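You operate a simulated robot arm through the tools that you are given. There is no shell and no other tool. Be economical: measure what you need, move in short steps, check, and stop when the job is done.

The job below is to be done with a simulated two-armed robot. You get a single attempt, and the scene is never put back.

TASK
Brush up the bed crumbs and tip them into the sweep tub.
Fine: first set the yellow pan on the hopper side of the crumbs, its lip toward them and 4 to 12 cm short; white brush and pan back after. Set down upright: white brush. What is to be rubbed or washed off counts as gone when no trace of it is left.

Only the result counts: the job must be done as asked and must still hold three seconds after the hand-in. Knocking over, shifting, dropping, spilling or breaking anything else fails it.

THE ROBOT
Two 7-joint arms with two-finger grippers on one trunk, on a base that drives. Base frame: it is fixed to the floor where the robot stands at the start and does not move with it; the origin is under the middle of the robot, x ahead of it, y to its left, z up. Readings come in m, degrees, newtons and seconds.
The left shoulder is at the start at [0.04, 0.159, 1.131], the right one opposite. With the tool pointing down near the work surface each hand reaches from about 0.1 to 0.64 m from the robot's upright axis, wherever it stands, measured 20 degrees to its own side. Places, roughly: bed crumbs [0.5, -0.5, 0.8]; sweep tub [-1.25, 0.25, 0.5]. Payload 2.45 kg a hand.
Tool frame (each hand has its own): the origin (TCP) lies between the finger pads and is the grasp point; the fingertips stand 0.026 m ahead of it; z points along the fingers, y is the line along which they close. Largest opening 0.096 m; the body of the gripper starts 0.069 m behind the TCP.
Orientation is told as [roll, pitch, yaw] about the base's x, y, z axes, in that order, counted from this pose: with the fingers straight down and closing along the base's y, the tool's x points along the base's -x, its y along +y and its z along -z.

THE INTERFACE
- The arms move only by the tool move_arm. It takes "left_deltas", "right_deltas" or both (then of equal length, played together; a hand with none holds still); each is one flat list of numbers, 6 for each row, row after row: the shift along the tool's x, y, z in m, then the turn, a rotation vector about the tool's x, y, z in degrees. In form: [x, y, z, rx, ry, rz, x, y, z, rx, ry, rz, ...]. A call has 1 to 10 rows; each row is the pose to reach, as a shift and turn from the pose commanded when the call began, along the tool's axes at that moment. "left_hand" and "right_hand" are, for a hand that has rows, the gripper command, from -1 (shut) to 1 (fully open), values between in proportion, set as the call begins (left out, the last holds). Each row takes 0.2 s and may step no farther than 0.05 m and 8.6 degrees from the row before; otherwise, or with a gripper value out of range, the whole call is refused. Where a pose cannot be reached the arm comes as near as it can. A force on the tool above 90 N (or 10 N above the force at the start of the call, whichever is more), or a blocked arm, ends the call early, and 0.2 s more pass. The fingers move at their own pace and stop on an object; they squeeze with about 27 N. The grip force told is the motor's: it shows also when the fingers shut on nothing. Time passes only in rows, and 0.2 s behind the last, so rows that repeat a pose let the fingers close. It gives the time, the measured TCP pose, the force on the tool (base axes), the opening and the grip force at its end, in the units of the frame above (readings bear some noise), with the torque about the TCP (base axes, N m) and any sound that the robot's microphone picked up, and new pictures: "views" is both (left out), scene, wrist or none (wrist: the cameras of the hands that moved).
- Cameras (640 x 400 px; columns grow to the right, rows downward): "scene" is now at [0.1016, -0.0137, 1.5918]; the picture's right is [-0.16, -0.99, -0.00], its down [-0.84, 0.14, -0.53] and it looks along [0.52, -0.08, -0.85] (base axes); focal length 249 px, centre (320, 200). "left" rides on the left gripper at [0.082, -0.003, -0.098] in its tool frame; the picture's right is [0.04, 1.00, 0.00], its down [-0.73, 0.03, -0.68] and it looks along [-0.68, 0.03, 0.73] (tool axes); focal length 256 px, centre (320, 200). "right" rides on the right gripper at [0.082, 0.003, -0.098] in its tool frame; the picture's right is [-0.04, 1.00, 0.00], its down [-0.73, -0.03, -0.68] and it looks along [-0.68, -0.03, 0.73] (tool axes); focal length 256 px, centre (320, 200).
- slide_trunk(by): slides the trunk up (or, below 0, down) by that many m; the arms and the scene camera ride with it, the base frame stays. It gives what a move gives, with no picture.
- drive_base(legs): drives the robot by 1 to 6 legs, each [ahead, left, turn to the left] in m, m and degrees, along the robot's own axes; the way and the turn of a leg run together, so that a leg with both is an arc; at most 1.5 m and 180 degrees a leg. The arms and the cameras ride along, it lands a little off, and it stops where it bumps. It gives what a move gives, and a new picture of the scene camera.
- pan_tilt(pan, tilt): turns the head with the scene camera to pan (to the left, within 120 degrees either way) and tilt (down, from -29 to 69), counted from straight ahead of the robot. It gives what a move gives, and a new picture of the scene camera.
- measure_at(camera, pixels): for up to 12 pixels [column, row] of the newest picture of that camera ("zoom" is the newest enlarged one), the place [x, y, z] in the base frame of the surface seen there, good to about 0.002 m. The clock stands still meanwhile.
- inspect(camera, box): a new picture of the part [left, top, right, bottom] of that camera's present view, enlarged. The clock stands still meanwhile.
- job_done(): hands the job in; it is judged then, once.

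Work in short steps. Measure before you move; look again where a grasp or a placing could have gone wrong, and mend it. You have 80 turns and 260 pictures in all, those below and enlarged ones among them. Open the grippers and draw the arms clear of the work before you hand the job in, unless the task says otherwise.

The tools are called as name(argument=value, ...) on one line, values as JSON. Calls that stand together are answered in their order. move_arm: Moves the arms, as the interface text tells. Its arguments: {"type":"object","properties":{"left_deltas":{"type":"array"},"left_hand":{"type":"number"},"right_deltas":{"type":"array"},"right_hand":{"type":"number"},"views":{"type":"string","enum":["both","scene","wrist","none"]}},"required":[]} The other tools are called the same way: slide_trunk (by) slides the trunk up or down; drive_base (legs) drives the base; pan_tilt (pan, tilt) turns the head that bears the scene camera; measure_at (camera, pixels) gives the place of the surface under pixels of a picture; inspect (camera, box) takes an enlarged picture of a part of a camera's view; job_done () hands the job in.

At the start:

```text
t: 0.0
left_tool_pos: [0.4518, -0.0014, 1.1072]
left_orientation: [0.2, 0.1, 0.0]
left_wrist_force: [0.8, 0.6, 0.0]
left_ft_torque: [0.01, -0.02, 0.0]
left_opening: 0.0959
left_grip_force: 0.0
right_tool_pos: [0.3241, -0.3584, 1.1232]
right_orientation: [0.1, 0.2, 0.1]
right_wrist_force: [0.4, 0.5, 0.3]
right_ft_torque: [0.0, -0.03, 0.03]
right_opening: 0.0959
right_grip_force: 0.0
trunk travel left (down, up): [-0.3, 0.267]
robot x, y, heading: [-0.0004, -0.0022, 0.0]
head pan, tilt: [-9.2, 57.7]
```

scene: 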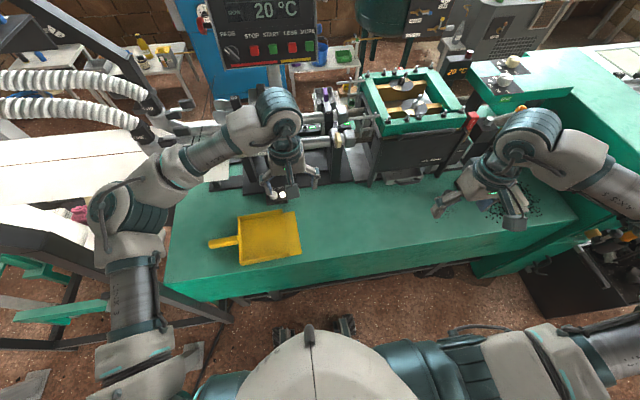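
right: 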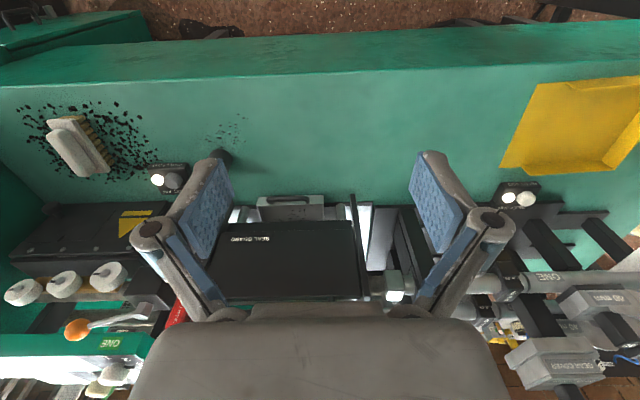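
left: 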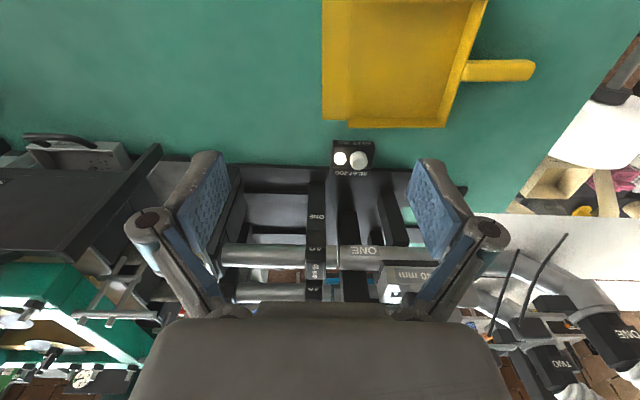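

The pictures show the yellow pan at about (268,238) in the scene, and the brush on the crumbs at about (510,205), partly hidden by the right arm. I'll enlarge the views and find the hopper before moving.

inspect(camera="right", box=[0, 60, 320, 260])

inspect(camera="scene", box=[340, 0, 640, 190])

measure_at(camera="right", pixels=[[70, 140], [95, 135], [52, 122], [85, 115], [85, 175], [110, 165], [30, 110], [110, 105], [150, 150], [225, 130], [550, 130], [505, 165]])

measure_at(camera="left", pixels=[[325, 5], [325, 118], [352, 126], [443, 126], [485, 5], [400, 60], [500, 70], [530, 70], [470, 72], [335, 60], [450, 90], [400, 10]])

measure_at(camera="scene", pixels=[[212, 243], [236, 240], [240, 218], [240, 263], [292, 211], [301, 254], [268, 238], [244, 225], [170, 290], [590, 215], [470, 260], [300, 280]])

```text
2.00 times, centred on (160, 160) of right
```

zoom: 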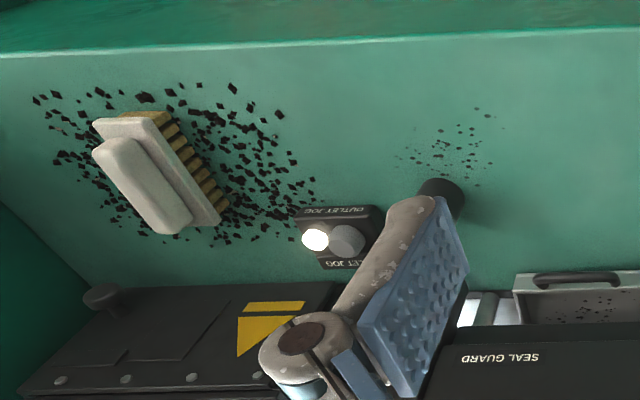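

```text
2.11 times, centred on (490, 95) of scene
```

zoom: 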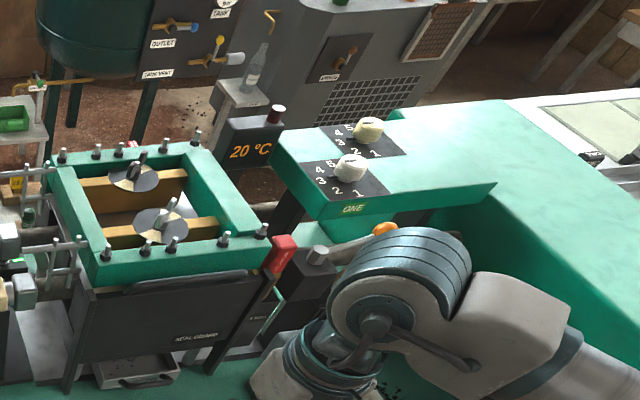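

```text
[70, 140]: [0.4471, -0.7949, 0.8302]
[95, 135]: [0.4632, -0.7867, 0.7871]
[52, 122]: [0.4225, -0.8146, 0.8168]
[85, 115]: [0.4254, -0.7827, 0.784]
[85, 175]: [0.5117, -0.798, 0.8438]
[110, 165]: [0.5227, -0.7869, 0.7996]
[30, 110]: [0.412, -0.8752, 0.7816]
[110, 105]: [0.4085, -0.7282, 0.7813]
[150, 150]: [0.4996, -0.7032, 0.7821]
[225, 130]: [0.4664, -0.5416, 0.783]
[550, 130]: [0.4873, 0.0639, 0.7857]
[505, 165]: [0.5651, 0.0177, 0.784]
```

```text
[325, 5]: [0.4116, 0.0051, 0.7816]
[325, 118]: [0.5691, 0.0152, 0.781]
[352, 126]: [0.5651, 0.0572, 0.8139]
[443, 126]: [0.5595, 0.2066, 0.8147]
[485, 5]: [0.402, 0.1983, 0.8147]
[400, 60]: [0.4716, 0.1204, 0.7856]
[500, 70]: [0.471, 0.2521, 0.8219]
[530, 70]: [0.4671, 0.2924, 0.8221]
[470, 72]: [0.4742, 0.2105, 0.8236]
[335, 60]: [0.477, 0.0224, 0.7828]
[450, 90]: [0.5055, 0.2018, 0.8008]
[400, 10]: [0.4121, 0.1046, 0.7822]
```

```text
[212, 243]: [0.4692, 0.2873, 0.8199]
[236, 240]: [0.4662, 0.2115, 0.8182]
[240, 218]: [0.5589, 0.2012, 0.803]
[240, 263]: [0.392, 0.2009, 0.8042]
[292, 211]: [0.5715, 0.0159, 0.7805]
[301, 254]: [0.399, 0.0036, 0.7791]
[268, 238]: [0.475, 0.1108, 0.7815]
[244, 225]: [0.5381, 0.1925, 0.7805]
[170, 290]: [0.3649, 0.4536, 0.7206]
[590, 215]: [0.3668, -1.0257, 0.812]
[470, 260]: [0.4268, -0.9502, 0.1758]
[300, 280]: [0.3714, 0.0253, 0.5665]
```

Two patches show: coarse crumbs under the brush around (0.46,-0.78), and a finer patch around (0.47,-0.55). I'll look around for the hopper and the tub.

pan_tilt(pan=-40, tilt=25)

pan_tilt(pan=35, tilt=20)

pan_tilt(pan=120, tilt=40)

pan_tilt(pan=0, tilt=15)

```text
t: 1.0
left_tool_pos: [0.45, 0.0005, 1.109]
left_orientation: [0.0, 0.0, 0.0]
left_wrist_force: [-0.4, -0.1, 0.3]
left_ft_torque: [0.02, 0.0, -0.01]
left_opening: 0.0959
left_grip_force: 0.1
right_tool_pos: [0.3196, -0.3572, 1.1237]
right_orientation: [0.0, -0.2, 0.0]
right_wrist_force: [1.1, -0.8, 0.1]
right_ft_torque: [0.04, 0.02, -0.01]
right_opening: 0.0961
right_grip_force: 0.0
trunk travel left (down, up): [-0.3, 0.267]
robot x, y, heading: [-0.0026, -0.0017, 0.0]
head pan, tilt: [-40.0, 25.0]
```

scene: 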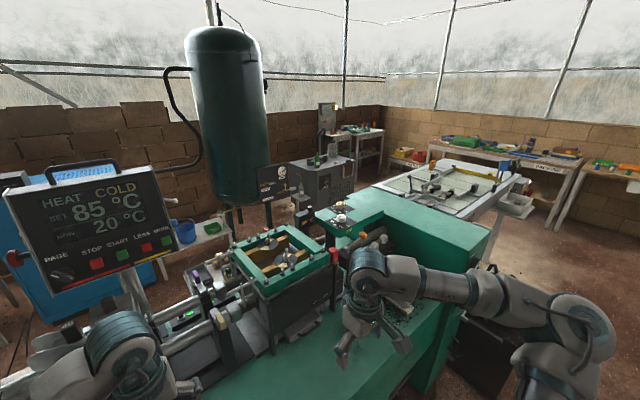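

```text
t: 2.5
left_tool_pos: [0.4504, -0.0003, 1.1091]
left_orientation: [0.0, -0.1, -0.1]
left_wrist_force: [0.9, 0.0, -1.0]
left_ft_torque: [-0.01, -0.02, -0.03]
left_opening: 0.0962
left_grip_force: 0.1
right_tool_pos: [0.3208, -0.3577, 1.1244]
right_orientation: [-0.1, -0.1, 0.0]
right_wrist_force: [-0.1, 0.8, 0.0]
right_ft_torque: [0.01, 0.0, -0.03]
right_opening: 0.0959
right_grip_force: 0.0
trunk travel left (down, up): [-0.3, 0.267]
robot x, y, heading: [0.0008, 0.0023, 0.0]
head pan, tilt: [35.0, 20.0]
```

scene: 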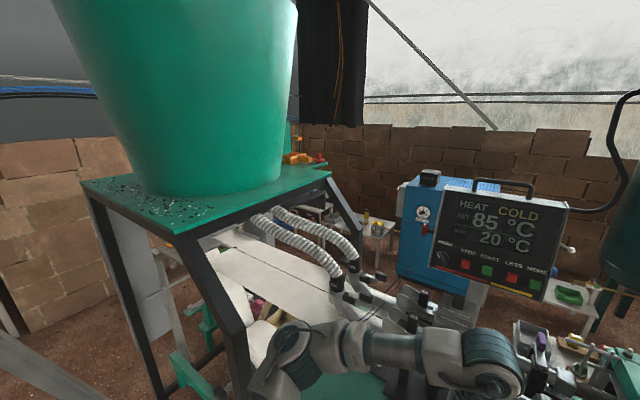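

```text
t: 4.0
left_tool_pos: [0.4507, 0.0003, 1.1084]
left_orientation: [0.0, 0.0, 0.1]
left_wrist_force: [0.7, 0.9, -0.9]
left_ft_torque: [0.01, 0.01, 0.01]
left_opening: 0.0962
left_grip_force: 0.1
right_tool_pos: [0.3196, -0.356, 1.1247]
right_orientation: [0.0, -0.1, 0.0]
right_wrist_force: [0.7, 0.8, -0.2]
right_ft_torque: [0.01, -0.05, 0.0]
right_opening: 0.0962
right_grip_force: 0.0
trunk travel left (down, up): [-0.3, 0.267]
robot x, y, heading: [-0.0017, 0.0012, -0.2]
head pan, tilt: [120.0, 40.0]
```

scene: 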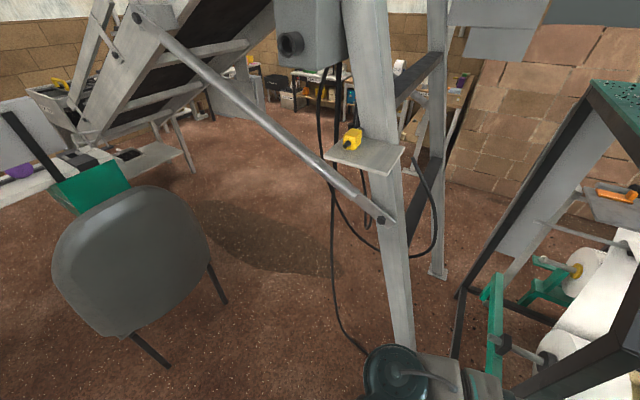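

```text
t: 6.0
left_tool_pos: [0.4502, -0.0002, 1.1086]
left_orientation: [0.0, 0.0, 0.0]
left_wrist_force: [-0.3, -0.1, 0.0]
left_ft_torque: [0.02, -0.02, 0.01]
left_opening: 0.0959
left_grip_force: 0.1
right_tool_pos: [0.3197, -0.3557, 1.1244]
right_orientation: [0.0, -0.1, 0.0]
right_wrist_force: [-0.7, 0.2, 0.5]
right_ft_torque: [0.04, 0.01, -0.01]
right_opening: 0.0958
right_grip_force: 0.1
trunk travel left (down, up): [-0.3, 0.267]
robot x, y, heading: [0.0008, -0.0042, -0.0]
head pan, tilt: [0.0, 15.0]
```

scene: 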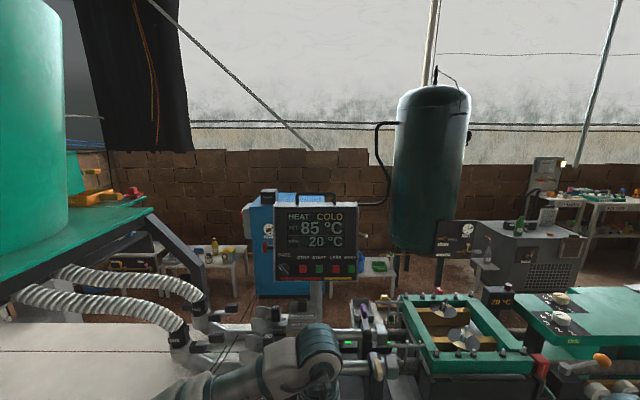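

The hopper is the big green cone to the left (+y), so the pan belongs on the +y side of the crumbs with its lip toward -y, which is how it already faces. I'll shift the right hand to see both crumb patches closely.

move_arm(right_deltas=[0.03, -0.045, 0.0, 0, 0, 0, 0.06, -0.09, 0.0, 0, 0, 0, 0.09, -0.13, 0.02, 0, 0, 0, 0.1, -0.17, 0.05, 0, 0, 0], views="wrist")

pan_tilt(pan=-45, tilt=50)

inspect(camera="right", box=[160, 0, 480, 200])

```text
refused: row 1 steps farther than a row can; nothing moved
```

```text
t: 7.2
left_tool_pos: [0.4497, -0.0002, 1.1089]
left_orientation: [0.0, -0.2, 0.0]
left_wrist_force: [0.2, -0.7, -0.1]
left_ft_torque: [-0.02, -0.02, -0.01]
left_opening: 0.0959
left_grip_force: 0.0
right_tool_pos: [0.3191, -0.3572, 1.1258]
right_orientation: [0.0, -0.2, 0.0]
right_wrist_force: [0.1, -0.4, -0.1]
right_ft_torque: [-0.03, -0.01, 0.01]
right_opening: 0.0963
right_grip_force: 0.1
trunk travel left (down, up): [-0.3, 0.267]
robot x, y, heading: [-0.002, -0.0024, -0.0]
head pan, tilt: [-45.0, 50.0]
```

scene: 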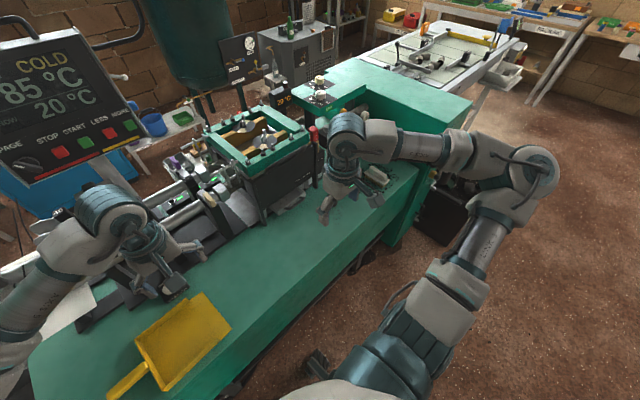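

```text
2.00 times, centred on (320, 100) of right
```

zoom: 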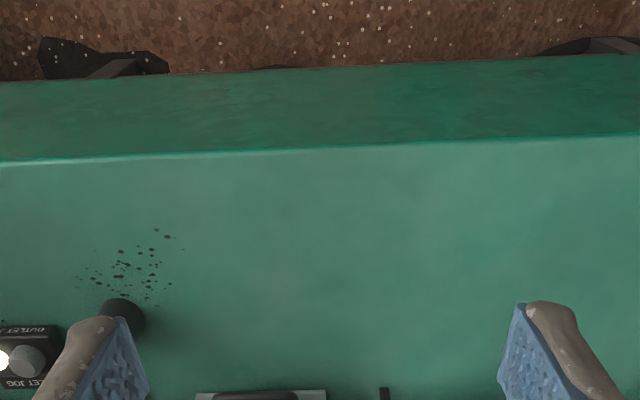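

The last step was too long, so I'll retry with shorter rows.

move_arm(right_deltas=[0.02, -0.04, 0.0, 0, 0, 0, 0.04, -0.08, 0.0, 0, 0, 0, 0.06, -0.12, 0.02, 0, 0, 0, 0.08, -0.16, 0.04, 0, 0, 0, 0.08, -0.19, 0.06, 0, 0, 0], views="both")

inspect(camera="right", box=[100, 40, 420, 240])

```text
t: 8.4
left_tool_pos: [0.4522, -0.0016, 1.1094]
left_orientation: [0.0, 0.0, 0.0]
left_wrist_force: [0.4, -0.4, 0.8]
left_ft_torque: [-0.01, 0.06, -0.01]
left_opening: 0.0963
left_grip_force: 0.1
right_tool_pos: [0.2415, -0.5475, 1.0633]
right_orientation: [0.0, -0.1, 0.1]
right_wrist_force: [-0.1, 0.3, -0.4]
right_ft_torque: [-0.02, 0.01, 0.01]
right_opening: 0.0964
right_grip_force: 0.0
trunk travel left (down, up): [-0.3, 0.267]
robot x, y, heading: [0.0008, -0.0026, 0.2]
head pan, tilt: [-45.0, 50.0]
```

scene: 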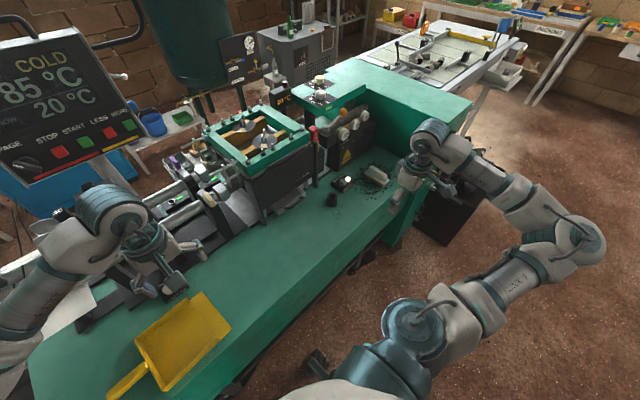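
right: 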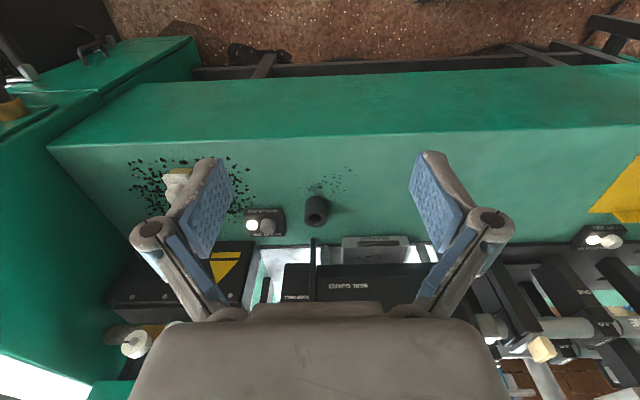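

```text
2.00 times, centred on (260, 140) of right
```

zoom: 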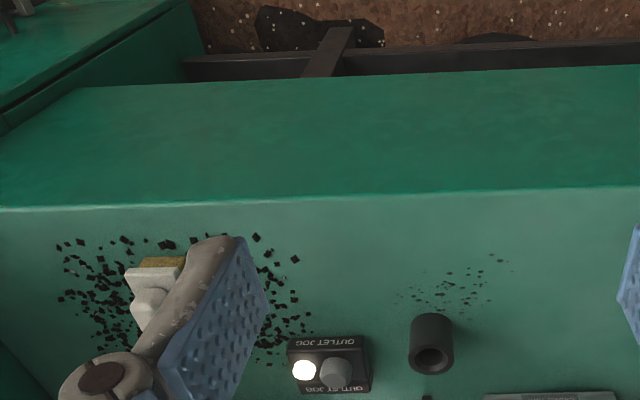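

Both patches show now: coarse black chips around the brush, finer bits beside a black cylinder. I'll lower the camera for a close look.

move_arm(right_deltas=[0, -0.01, 0.045, 0, 0, 0, -0.01, -0.03, 0.085, 0, 0, 0, -0.03, -0.05, 0.12, 0, 0, 0, -0.05, -0.06, 0.15, 0, 0, 0], views="wrist")

inspect(camera="right", box=[240, 100, 480, 250])

inspect(camera="right", box=[0, 50, 320, 250])

```text
t: 9.4
left_tool_pos: [0.4529, -0.0022, 1.1075]
left_orientation: [0.1, 0.1, 0.0]
left_wrist_force: [0.8, 0.0, 0.0]
left_ft_torque: [0.0, 0.06, -0.02]
left_opening: 0.0959
left_grip_force: 0.1
right_tool_pos: [0.3253, -0.5653, 0.9203]
right_orientation: [-0.1, 0.2, -0.1]
right_wrist_force: [0.3, 0.3, -0.5]
right_ft_torque: [0.0, 0.06, 0.07]
right_opening: 0.0956
right_grip_force: 0.0
right hand out of reach, approached as far as the arm can: row 2, 3, 4
trunk travel left (down, up): [-0.3, 0.267]
robot x, y, heading: [0.0001, 0.0011, -0.1]
head pan, tilt: [-45.0, 50.0]
```

right: 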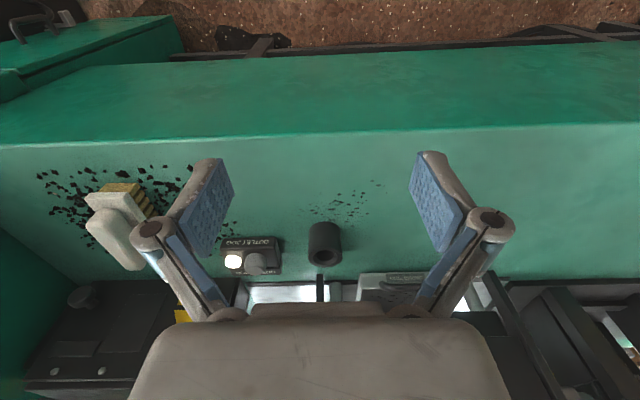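

```text
2.67 times, centred on (360, 175) of right
```

zoom: 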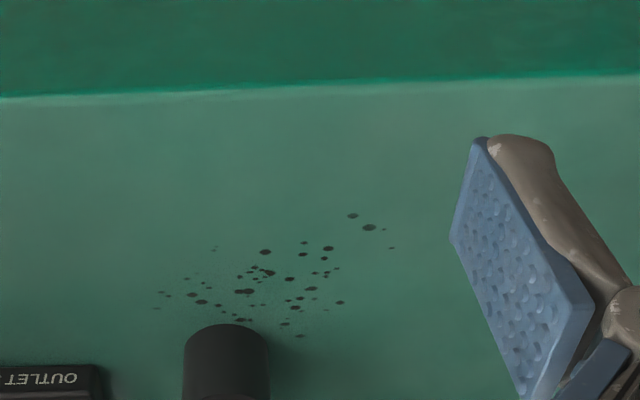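

```text
2.00 times, centred on (160, 150) of right
```

zoom: 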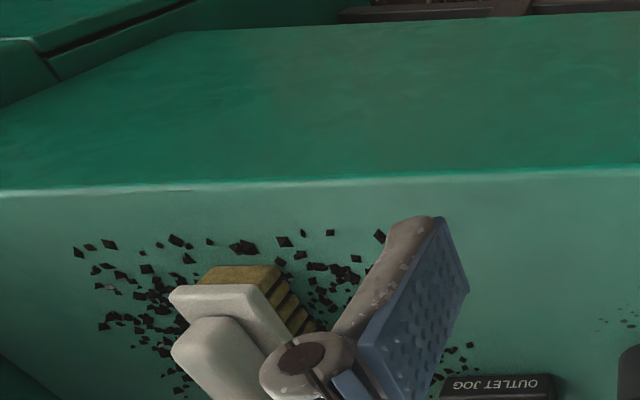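

Next I'll measure the extents of both patches, the cylinder, the jog box and the bench edge.

measure_at(camera="right", pixels=[[325, 228], [325, 262], [309, 250], [342, 245], [222, 240], [280, 240], [235, 222], [365, 182], [305, 208], [345, 218], [300, 133], [190, 170]])

measure_at(camera="zoom", pixels=[[78, 253], [105, 327], [180, 390], [330, 232], [378, 236], [468, 345], [440, 378], [245, 247], [285, 240], [110, 243], [600, 330], [20, 300]])

pan_tilt(pan=-52, tilt=62)

```text
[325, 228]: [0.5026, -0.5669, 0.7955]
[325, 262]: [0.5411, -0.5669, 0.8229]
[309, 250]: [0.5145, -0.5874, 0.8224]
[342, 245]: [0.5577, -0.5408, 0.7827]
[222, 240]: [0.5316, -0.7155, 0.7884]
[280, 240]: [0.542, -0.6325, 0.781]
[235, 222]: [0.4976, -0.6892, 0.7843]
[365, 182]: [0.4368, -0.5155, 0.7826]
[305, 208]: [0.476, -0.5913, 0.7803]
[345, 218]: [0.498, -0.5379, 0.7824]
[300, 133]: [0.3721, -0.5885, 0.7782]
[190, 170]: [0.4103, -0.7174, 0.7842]
```

```text
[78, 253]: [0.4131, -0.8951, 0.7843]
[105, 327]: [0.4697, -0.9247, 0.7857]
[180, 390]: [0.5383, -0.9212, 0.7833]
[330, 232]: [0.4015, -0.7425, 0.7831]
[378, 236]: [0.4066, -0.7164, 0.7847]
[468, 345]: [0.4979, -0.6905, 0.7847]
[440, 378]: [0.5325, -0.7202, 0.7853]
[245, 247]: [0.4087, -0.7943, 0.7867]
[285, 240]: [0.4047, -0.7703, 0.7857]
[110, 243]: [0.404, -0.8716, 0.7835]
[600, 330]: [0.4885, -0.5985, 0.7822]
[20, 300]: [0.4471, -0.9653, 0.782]
```

```text
t: 10.1
left_tool_pos: [0.4495, 0.0018, 1.1092]
left_orientation: [-0.1, 0.0, 0.0]
left_wrist_force: [0.1, 0.3, -0.5]
left_ft_torque: [0.01, -0.01, -0.05]
left_opening: 0.0962
left_grip_force: 0.0
right_tool_pos: [0.3235, -0.5623, 0.9222]
right_orientation: [0.0, 0.0, 0.0]
right_wrist_force: [0.8, 0.6, -0.1]
right_ft_torque: [-0.02, 0.03, 0.01]
right_opening: 0.0959
right_grip_force: 0.1
trunk travel left (down, up): [-0.3, 0.267]
robot x, y, heading: [0.0036, -0.0012, 0.1]
head pan, tilt: [-52.0, 62.0]
```

scene: 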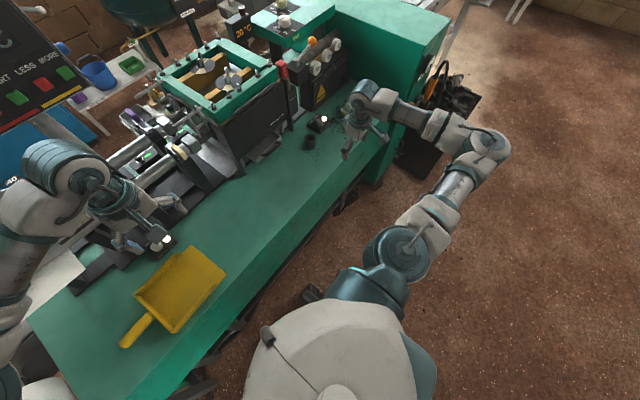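

The coarse pieces stand 2–3 mm proud of the surface (z≈0.785 against 0.782). The fine dots measure flat. I'll look at the fine dots much closer and measure nearby machine parts before driving.

inspect(camera="right", box=[295, 170, 391, 230])

measure_at(camera="zoom", pixels=[[230, 200], [320, 200], [320, 150], [250, 250], [400, 200], [450, 120], [470, 105], [300, 260]])

measure_at(camera="scene", pixels=[[225, 150], [210, 120], [290, 90], [281, 70], [290, 30], [310, 40], [385, 110], [350, 60], [330, 95], [362, 205], [420, 170], [400, 260]])

```text
6.67 times, centred on (343, 200) of right
```

zoom: 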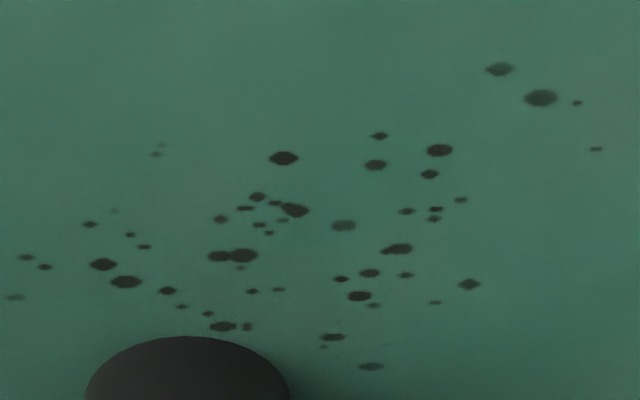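

```text
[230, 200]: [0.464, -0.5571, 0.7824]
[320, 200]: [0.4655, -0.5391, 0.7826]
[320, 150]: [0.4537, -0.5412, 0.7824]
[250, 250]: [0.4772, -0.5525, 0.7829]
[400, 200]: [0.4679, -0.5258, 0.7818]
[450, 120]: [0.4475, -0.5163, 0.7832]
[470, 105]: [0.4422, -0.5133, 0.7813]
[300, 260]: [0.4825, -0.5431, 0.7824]
```

```text
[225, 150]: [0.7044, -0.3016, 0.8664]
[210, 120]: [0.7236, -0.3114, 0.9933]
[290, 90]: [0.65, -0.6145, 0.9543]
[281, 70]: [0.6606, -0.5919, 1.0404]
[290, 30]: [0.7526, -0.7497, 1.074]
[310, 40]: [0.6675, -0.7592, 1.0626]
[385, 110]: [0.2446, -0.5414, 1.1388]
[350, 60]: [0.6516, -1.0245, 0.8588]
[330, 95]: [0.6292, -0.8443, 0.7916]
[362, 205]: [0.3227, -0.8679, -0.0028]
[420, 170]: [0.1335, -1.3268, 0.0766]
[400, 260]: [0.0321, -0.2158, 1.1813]
```

The fine dots are perfectly flat on the surface, so they look like spatter, while the coarse chips have height. Before deciding, I'll raise and retract the right hand, drive right beside the bench and look at the tub to see how rough the given places are.

move_arm(right_deltas=[0.01, 0.0, -0.045, 0, 0, 0, 0.02, 0.0, -0.09, 0, 0, 0, 0.04, 0.03, -0.12, 0, 0, 0, 0.06, 0.06, -0.15, 0, 0, 0, 0.07, 0.09, -0.18, 0, 0, 0, 0.07, 0.12, -0.2, 0, 0, 0], views="none")

drive_base(legs=[[0, -0.4, 0]])

pan_tilt(pan=120, tilt=40)

```text
t: 11.5
left_tool_pos: [0.4509, -0.0003, 1.109]
left_orientation: [0.0, 0.0, 0.0]
left_wrist_force: [-0.8, 0.6, -0.4]
left_ft_torque: [-0.02, 0.02, 0.03]
left_opening: 0.0958
left_grip_force: 0.1
right_tool_pos: [0.2526, -0.4475, 1.1226]
right_orientation: [0.0, 0.0, 0.0]
right_wrist_force: [0.3, -0.2, 0.5]
right_ft_torque: [0.03, 0.05, 0.01]
right_opening: 0.0961
right_grip_force: 0.0
trunk travel left (down, up): [-0.3, 0.267]
robot x, y, heading: [-0.0014, -0.0008, 0.1]
head pan, tilt: [-52.0, 62.0]
```

```text
t: 14.0
left_tool_pos: [0.4505, -0.4004, 1.1088]
left_orientation: [-0.1, -0.1, 0.3]
left_wrist_force: [0.5, -0.6, -0.2]
left_ft_torque: [0.01, 0.01, 0.02]
left_opening: 0.0961
left_grip_force: 0.0
right_tool_pos: [0.2552, -0.8506, 1.1225]
right_orientation: [-0.1, -0.1, 0.2]
right_wrist_force: [0.9, -0.3, -0.3]
right_ft_torque: [0.01, -0.01, -0.01]
right_opening: 0.0963
right_grip_force: 0.1
trunk travel left (down, up): [-0.3, 0.267]
robot x, y, heading: [0.0021, -0.4035, 0.2]
head pan, tilt: [-52.0, 62.0]
```

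scene: 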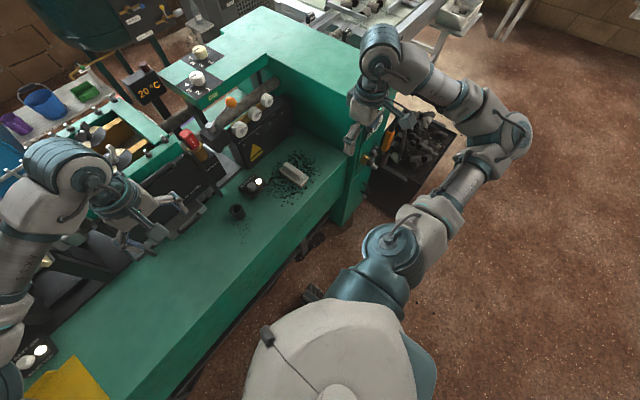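

```text
t: 16.6
left_tool_pos: [0.4476, -0.4011, 1.1095]
left_orientation: [-0.2, -0.2, 0.2]
left_wrist_force: [-0.7, 0.1, 0.3]
left_ft_torque: [0.01, 0.02, 0.03]
left_opening: 0.0958
left_grip_force: 0.0
right_tool_pos: [0.2527, -0.8496, 1.1238]
right_orientation: [-0.1, -0.3, 0.3]
right_wrist_force: [0.6, -0.6, 0.8]
right_ft_torque: [-0.02, -0.01, -0.01]
right_opening: 0.0959
right_grip_force: 0.0
trunk travel left (down, up): [-0.3, 0.267]
robot x, y, heading: [0.002, -0.4034, 0.1]
head pan, tilt: [120.0, 40.0]
```

scene: 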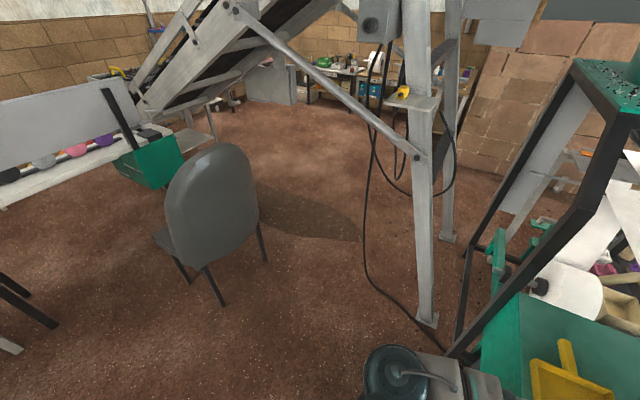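

A green container shows at about (150,160). I'll measure and enlarge it.

measure_at(camera="scene", pixels=[[148, 175], [116, 162], [182, 142], [152, 188], [150, 140], [125, 130], [210, 170], [60, 160], [20, 190], [200, 140]])

inspect(camera="scene", box=[0, 60, 240, 210])

pan_tilt(pan=-120, tilt=35)

```text
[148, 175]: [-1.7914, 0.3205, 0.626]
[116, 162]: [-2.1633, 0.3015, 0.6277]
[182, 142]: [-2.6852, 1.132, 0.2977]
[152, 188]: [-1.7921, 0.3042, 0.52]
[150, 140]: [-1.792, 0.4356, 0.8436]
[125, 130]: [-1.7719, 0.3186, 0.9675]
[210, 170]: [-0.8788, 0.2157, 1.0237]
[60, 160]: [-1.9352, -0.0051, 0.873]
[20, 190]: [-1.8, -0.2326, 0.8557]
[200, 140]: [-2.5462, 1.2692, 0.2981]
```

```text
2.67 times, centred on (120, 135) of scene
```

zoom: 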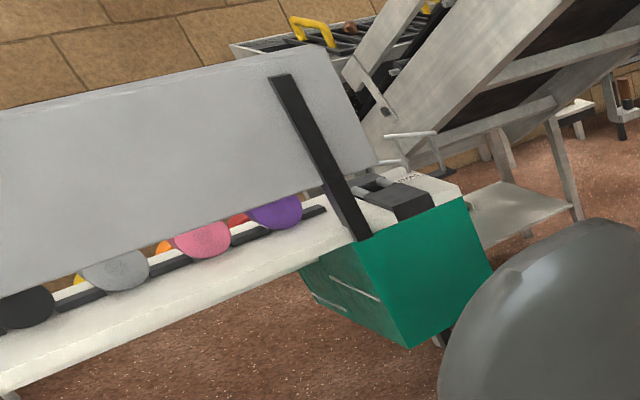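

```text
t: 20.0
left_tool_pos: [0.4478, -0.4014, 1.111]
left_orientation: [0.0, -0.3, 0.2]
left_wrist_force: [0.1, -0.1, -0.1]
left_ft_torque: [0.0, -0.02, 0.02]
left_opening: 0.0961
left_grip_force: 0.0
right_tool_pos: [0.2533, -0.8515, 1.1232]
right_orientation: [0.0, -0.3, 0.2]
right_wrist_force: [-0.1, 0.1, -0.3]
right_ft_torque: [0.02, 0.02, 0.02]
right_opening: 0.0958
right_grip_force: 0.1
trunk travel left (down, up): [-0.3, 0.267]
robot x, y, heading: [0.0002, -0.4038, 0.1]
head pan, tilt: [-120.0, 35.0]
```

scene: 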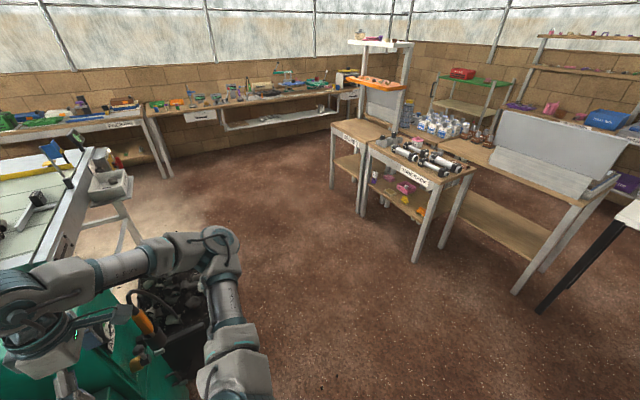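

The tub may be on the seat of the chair at about (-0.9,0.2), hidden by its back. I'll back away from the bench and look from the side.

drive_base(legs=[[-0.7, -0.1, 0]])

pan_tilt(pan=115, tilt=45)

```text
t: 23.9
left_tool_pos: [-0.2508, -0.5057, 1.11]
left_orientation: [-0.1, -0.2, 0.6]
left_wrist_force: [-0.2, 0.1, 0.1]
left_ft_torque: [0.03, -0.02, -0.03]
left_opening: 0.0962
left_grip_force: 0.1
right_tool_pos: [-0.4434, -0.9565, 1.1216]
right_orientation: [-0.1, -0.2, 0.6]
right_wrist_force: [1.0, 0.5, 0.0]
right_ft_torque: [0.0, 0.0, 0.0]
right_opening: 0.0961
right_grip_force: 0.1
trunk travel left (down, up): [-0.3, 0.267]
robot x, y, heading: [-0.6957, -0.5138, 0.4]
head pan, tilt: [-120.0, 35.0]
```

scene: 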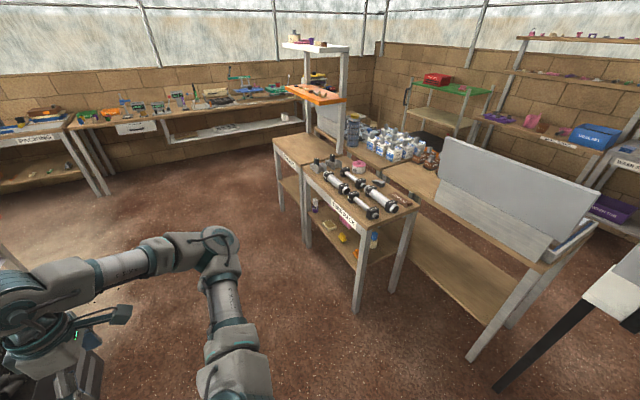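

```text
t: 27.2
left_tool_pos: [-0.2546, -0.5043, 1.1113]
left_orientation: [-0.2, -0.3, 0.7]
left_wrist_force: [0.2, -1.0, 1.0]
left_ft_torque: [0.02, 0.02, 0.01]
left_opening: 0.0959
left_grip_force: 0.1
right_tool_pos: [-0.4468, -0.9552, 1.1244]
right_orientation: [-0.2, -0.4, 0.7]
right_wrist_force: [-0.5, -0.4, -0.5]
right_ft_torque: [0.03, -0.02, -0.01]
right_opening: 0.0961
right_grip_force: 0.0
trunk travel left (down, up): [-0.3, 0.267]
robot x, y, heading: [-0.7009, -0.5102, 0.7]
head pan, tilt: [115.0, 45.0]
```

scene: 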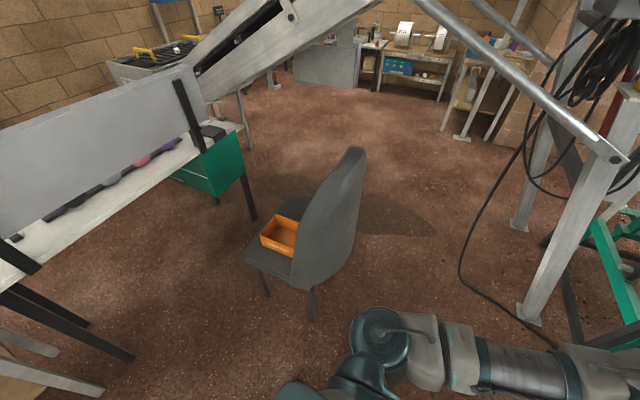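

The orange tub sits on the chair seat at about (280,237). I'll measure and enlarge it.

measure_at(camera="scene", pixels=[[282, 222], [265, 243], [280, 236], [291, 255], [300, 232], [279, 214], [262, 235], [292, 252], [345, 155], [310, 270], [250, 245], [355, 200]])

inspect(camera="scene", box=[200, 140, 400, 265])

```text
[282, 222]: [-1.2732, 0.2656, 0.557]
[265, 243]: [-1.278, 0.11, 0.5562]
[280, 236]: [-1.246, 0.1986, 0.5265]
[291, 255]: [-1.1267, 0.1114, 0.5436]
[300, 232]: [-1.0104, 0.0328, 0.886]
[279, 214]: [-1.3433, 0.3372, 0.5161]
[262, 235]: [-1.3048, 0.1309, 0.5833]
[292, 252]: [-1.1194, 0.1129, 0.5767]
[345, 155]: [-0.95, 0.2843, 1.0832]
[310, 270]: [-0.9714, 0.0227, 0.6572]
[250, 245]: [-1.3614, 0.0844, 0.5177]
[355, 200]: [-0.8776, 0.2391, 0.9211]
```

```text
3.20 times, centred on (300, 202) of scene
```

zoom: 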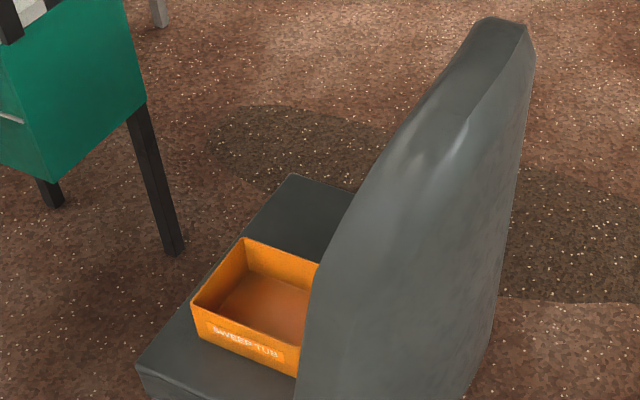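

The tub's centre is about (-1.21,0.20), which matches the stated place to a 0.25 m rounding. By the same rounding, [0.5,-0.5] is the finer patch at (0.465,-0.547), not the coarse chips at y≈-0.80. The bed in front of the fine patch is also free for the pan. I'll drive back to fetch the pan.

drive_base(legs=[[0.7, 0.4, -0.7]])

pan_tilt(pan=-10, tilt=60)

```text
t: 31.4
left_tool_pos: [0.4223, -0.1028, 1.1108]
left_orientation: [-0.1, -0.3, 0.4]
left_wrist_force: [-0.3, -0.5, -0.5]
left_ft_torque: [0.01, -0.01, 0.01]
left_opening: 0.0961
left_grip_force: 0.0
right_tool_pos: [0.2281, -0.554, 1.1241]
right_orientation: [-0.1, -0.4, 0.4]
right_wrist_force: [0.1, -0.6, 0.1]
right_ft_torque: [0.0, -0.04, -0.01]
right_opening: 0.0959
right_grip_force: 0.0
trunk travel left (down, up): [-0.3, 0.267]
robot x, y, heading: [-0.0267, -0.1088, 0.7]
head pan, tilt: [115.0, 45.0]
```

scene: 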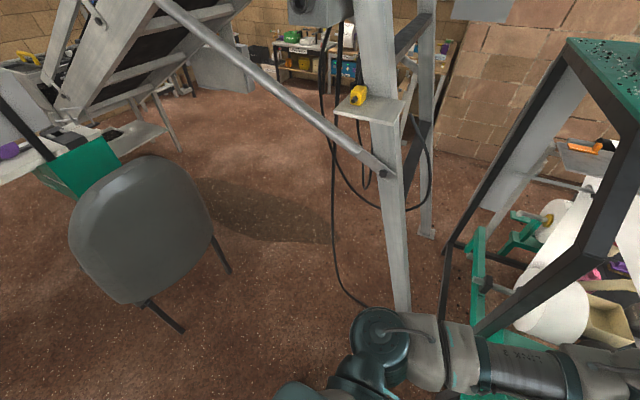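

```text
t: 33.5
left_tool_pos: [0.4196, -0.0987, 1.1124]
left_orientation: [-0.2, -0.4, 0.5]
left_wrist_force: [0.5, 0.3, 0.0]
left_ft_torque: [-0.04, 0.02, -0.01]
left_opening: 0.0961
left_grip_force: 0.0
right_tool_pos: [0.2266, -0.5518, 1.1264]
right_orientation: [-0.3, -0.5, 0.5]
right_wrist_force: [0.4, 1.0, 0.0]
right_ft_torque: [0.0, 0.0, -0.01]
right_opening: 0.0962
right_grip_force: 0.1
trunk travel left (down, up): [-0.3, 0.267]
robot x, y, heading: [-0.024, -0.1082, 0.7]
head pan, tilt: [-10.0, 60.0]
```

scene: 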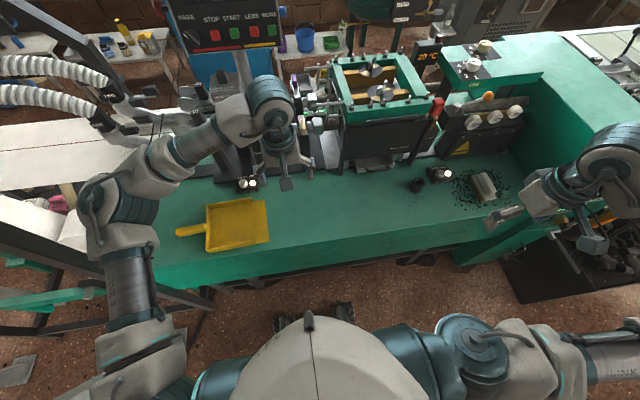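

Next I'll take accurate measurements of the pan, the brush's home place and the tray front.

inspect(camera="scene", box=[410, 140, 538, 220])

measure_at(camera="zoom", pixels=[[325, 165], [380, 160], [360, 290], [428, 285], [385, 225], [450, 280], [400, 330], [345, 230], [320, 200], [370, 170]])

inspect(camera="scene", box=[165, 180, 293, 260])

measure_at(camera="scene", pixels=[[178, 232], [206, 229], [190, 231], [192, 228], [192, 235], [265, 200], [270, 241], [236, 225], [375, 160], [375, 168], [380, 165], [208, 248]])

```text
5.00 times, centred on (474, 180) of scene
```

zoom: 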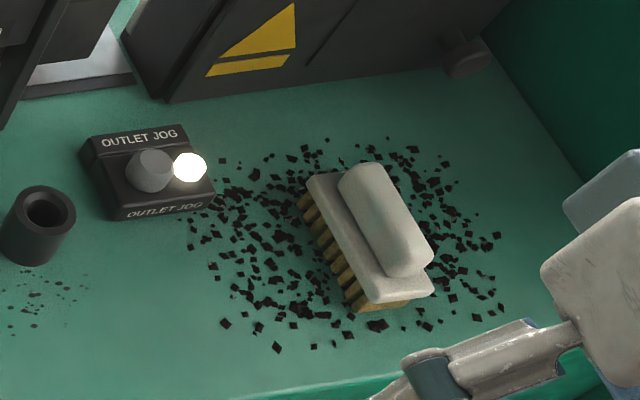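

```text
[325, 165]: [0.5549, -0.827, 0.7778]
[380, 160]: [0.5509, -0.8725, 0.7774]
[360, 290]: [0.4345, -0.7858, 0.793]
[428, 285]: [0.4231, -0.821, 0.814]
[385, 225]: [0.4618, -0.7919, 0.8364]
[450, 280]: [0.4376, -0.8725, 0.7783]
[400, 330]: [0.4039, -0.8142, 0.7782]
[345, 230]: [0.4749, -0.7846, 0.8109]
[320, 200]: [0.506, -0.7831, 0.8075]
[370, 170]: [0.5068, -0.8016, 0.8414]
```

```text
5.00 times, centred on (229, 220) of scene
```

zoom: 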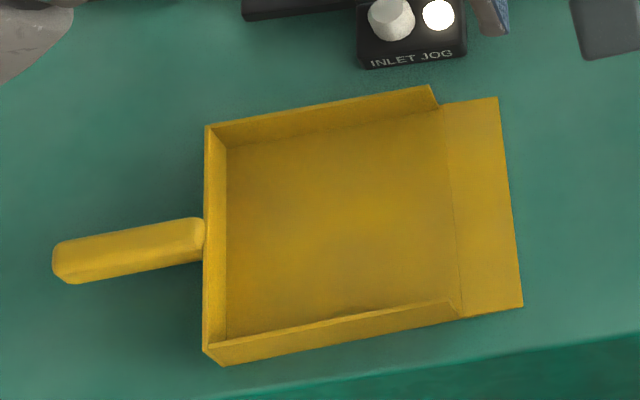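

```text
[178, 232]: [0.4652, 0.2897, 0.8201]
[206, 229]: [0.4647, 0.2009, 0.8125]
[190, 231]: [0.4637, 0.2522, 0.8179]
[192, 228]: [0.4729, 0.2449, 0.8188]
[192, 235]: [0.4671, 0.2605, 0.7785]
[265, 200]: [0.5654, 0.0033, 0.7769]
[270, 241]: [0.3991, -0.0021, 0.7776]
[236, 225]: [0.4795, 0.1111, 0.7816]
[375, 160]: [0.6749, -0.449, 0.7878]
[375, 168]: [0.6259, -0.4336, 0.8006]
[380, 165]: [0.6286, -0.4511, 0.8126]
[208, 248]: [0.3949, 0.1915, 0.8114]
```

Pan home is recorded: handle end (0.466,0.290), lip corners (0.565,0.003) and (0.399,-0.002). The brush top runs (0.51,-0.80)→(0.42,-0.82). Now the left hand goes over the handle, turning 90° so the fingers straddle it along x.

move_arm(left_deltas=[-0.005, 0.033, 0, 0, 0, 8.5, -0.01, 0.066, 0, 0, 0, 17, -0.015, 0.1, 0, 0, 0, 25.5, -0.02, 0.133, 0, 0, 0, 34, -0.025, 0.167, 0.02, 0, 0, 42.5, -0.03, 0.2, 0.04, 0, 0, 51, -0.035, 0.234, 0.06, 0, 0, 59.5, -0.04, 0.267, 0.08, 0, 0, 68, -0.045, 0.3, 0.1, 0, 0, 76.5, -0.049, 0.334, 0.12, 0, 0, 85], left_hand=1, views="both")

```text
t: 35.7
left_tool_pos: [0.2985, 0.0855, 1.0393]
left_orientation: [0.8, 0.1, -80.0]
left_wrist_force: [0.3, 0.9, -0.3]
left_ft_torque: [0.01, -0.01, 0.02]
left_opening: 0.0961
left_grip_force: 0.1
left hand out of reach, approached as far as the arm can: row 7, 8, 9, 10
right_tool_pos: [0.2276, -0.5501, 1.1255]
right_orientation: [-0.4, -0.4, 0.5]
right_wrist_force: [0.4, 1.1, -0.8]
right_ft_torque: [-0.01, 0.01, 0.01]
right_opening: 0.0961
right_grip_force: 0.1
trunk travel left (down, up): [-0.3, 0.267]
robot x, y, heading: [-0.0234, -0.1077, 0.5]
head pan, tilt: [-10.0, 60.0]
```

scene: 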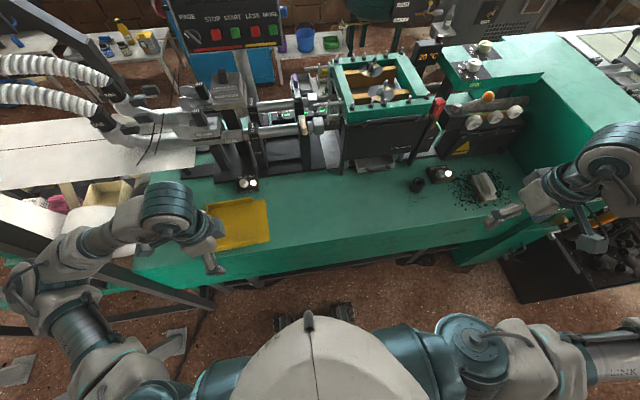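
left: 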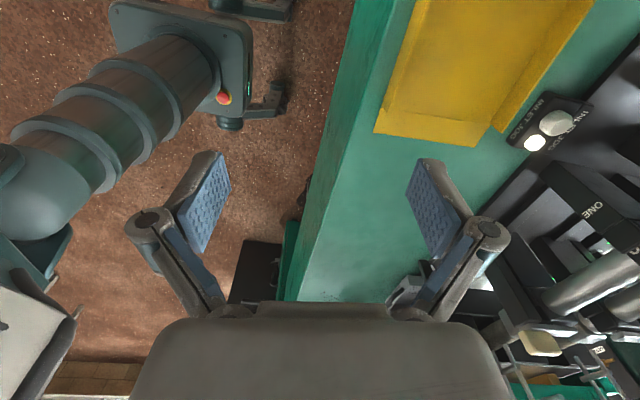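

The left hand couldn't reach that far at this yaw. I'll check clearance on the left before driving the base closer to the handle.

measure_at(camera="scene", pixels=[[185, 295], [80, 290], [20, 330], [50, 320], [60, 270], [75, 60], [120, 250], [20, 265], [80, 210], [20, 240]])

pan_tilt(pan=60, tilt=45)

measure_at(camera="scene", pixels=[[320, 100], [200, 100], [150, 200], [300, 200], [250, 150], [400, 100], [100, 100], [100, 250], [200, 250]])

```text
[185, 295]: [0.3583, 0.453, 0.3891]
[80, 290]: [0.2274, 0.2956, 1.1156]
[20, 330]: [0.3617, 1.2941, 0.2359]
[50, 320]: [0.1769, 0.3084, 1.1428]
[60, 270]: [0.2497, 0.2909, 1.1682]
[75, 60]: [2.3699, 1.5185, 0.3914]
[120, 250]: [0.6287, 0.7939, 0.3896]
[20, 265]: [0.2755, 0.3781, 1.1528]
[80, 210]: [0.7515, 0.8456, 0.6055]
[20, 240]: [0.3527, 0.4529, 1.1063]
```

```text
t: 37.1
left_tool_pos: [0.2979, 0.0852, 1.0394]
left_orientation: [0.9, 0.3, -80.0]
left_wrist_force: [-0.3, 0.0, 0.2]
left_ft_torque: [-0.01, -0.02, 0.0]
left_opening: 0.0959
left_grip_force: 0.1
right_tool_pos: [0.2265, -0.549, 1.1254]
right_orientation: [-0.3, -0.5, 0.5]
right_wrist_force: [-0.2, 0.3, 1.1]
right_ft_torque: [0.01, 0.02, -0.02]
right_opening: 0.0961
right_grip_force: 0.0
trunk travel left (down, up): [-0.3, 0.267]
robot x, y, heading: [-0.0213, -0.1086, 0.9]
head pan, tilt: [60.0, 45.0]
```

scene: 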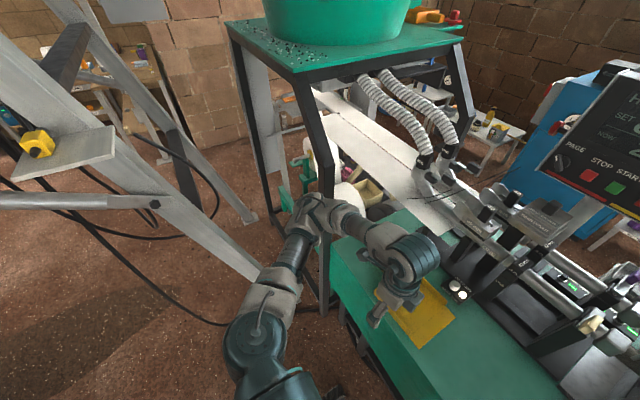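

```text
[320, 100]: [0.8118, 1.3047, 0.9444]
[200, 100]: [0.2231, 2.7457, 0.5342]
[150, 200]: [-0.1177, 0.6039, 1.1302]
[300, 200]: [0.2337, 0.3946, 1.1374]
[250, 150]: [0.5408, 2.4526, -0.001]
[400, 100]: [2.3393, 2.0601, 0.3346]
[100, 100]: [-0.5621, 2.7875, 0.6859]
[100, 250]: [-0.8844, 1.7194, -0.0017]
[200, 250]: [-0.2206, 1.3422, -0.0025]
```

Measuring the stand leg and the grey beam.

measure_at(camera="scene", pixels=[[325, 280], [325, 170], [300, 70], [230, 265], [190, 220], [150, 160], [110, 200], [30, 200], [360, 320], [100, 140]])

```text
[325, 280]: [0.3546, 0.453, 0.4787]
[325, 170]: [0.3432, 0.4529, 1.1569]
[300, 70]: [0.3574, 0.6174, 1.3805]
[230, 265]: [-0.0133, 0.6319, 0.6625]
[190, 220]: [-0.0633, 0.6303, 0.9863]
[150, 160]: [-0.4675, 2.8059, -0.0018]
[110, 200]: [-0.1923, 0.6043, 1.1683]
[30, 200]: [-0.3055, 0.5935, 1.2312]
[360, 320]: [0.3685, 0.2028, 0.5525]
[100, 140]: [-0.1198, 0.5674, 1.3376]
```

The stand leg at (0.355,0.453) limits moving left. I'll try the opposite yaw (+90) for the left hand instead.

move_arm(left_deltas=[0, 0, 0, 0, 0, -8.5, 0, 0, 0, 0, 0, -17, 0, 0, 0, 0, 0, -25.5, 0, 0, 0, 0, 0, -34, 0, 0, 0, 0, 0, -42.5, 0, 0, 0, 0, 0, -51, 0, 0, 0, 0, 0, -59.5, 0, 0, 0, 0, 0, -68, 0, 0, 0, 0, 0, -76.5, 0, 0, 0, 0, 0, -80], views="none")

move_arm(left_deltas=[-0.02, 0.01, 0, 0, 0, -8.5, -0.04, 0.02, 0, 0, 0, -17, -0.06, 0.03, 0, 0, 0, -25.5, -0.08, 0.05, 0, 0, 0, -34, -0.1, 0.07, 0, 0, 0, -42.5, -0.12, 0.09, 0, 0, 0, -51, -0.13, 0.11, 0, 0, 0, -59.5, -0.14, 0.13, 0, 0, 0, -68, -0.15, 0.14, 0, 0, 0, -76.5, -0.165, 0.15, 0, 0, 0, -85], views="scene")

```text
t: 39.3
left_tool_pos: [0.2991, 0.0778, 1.0403]
left_orientation: [0.3, -0.8, 0.2]
left_wrist_force: [0.5, 0.1, 0.1]
left_ft_torque: [0.0, 0.01, 0.03]
left_opening: 0.0961
left_grip_force: 0.1
right_tool_pos: [0.2261, -0.5496, 1.126]
right_orientation: [-0.3, -0.5, 0.5]
right_wrist_force: [-0.7, -0.1, 0.4]
right_ft_torque: [0.01, -0.03, -0.03]
right_opening: 0.096
right_grip_force: 0.0
trunk travel left (down, up): [-0.3, 0.267]
robot x, y, heading: [-0.0215, -0.1066, 0.5]
head pan, tilt: [60.0, 45.0]
```

```text
t: 41.5
left_tool_pos: [0.4668, 0.2277, 1.0435]
left_orientation: [-0.6, -0.4, 85.2]
left_wrist_force: [-0.8, -0.5, 0.3]
left_ft_torque: [0.01, -0.02, 0.01]
left_opening: 0.096
left_grip_force: 0.0
right_tool_pos: [0.2263, -0.5497, 1.1269]
right_orientation: [-0.2, -0.4, 0.5]
right_wrist_force: [-0.4, -0.2, 0.1]
right_ft_torque: [0.01, 0.03, 0.01]
right_opening: 0.0957
right_grip_force: 0.1
trunk travel left (down, up): [-0.3, 0.267]
robot x, y, heading: [-0.0239, -0.1042, 0.6]
head pan, tilt: [60.0, 45.0]
```

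scene: 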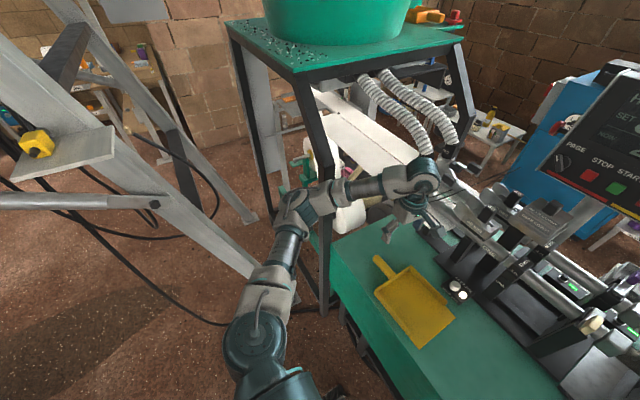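

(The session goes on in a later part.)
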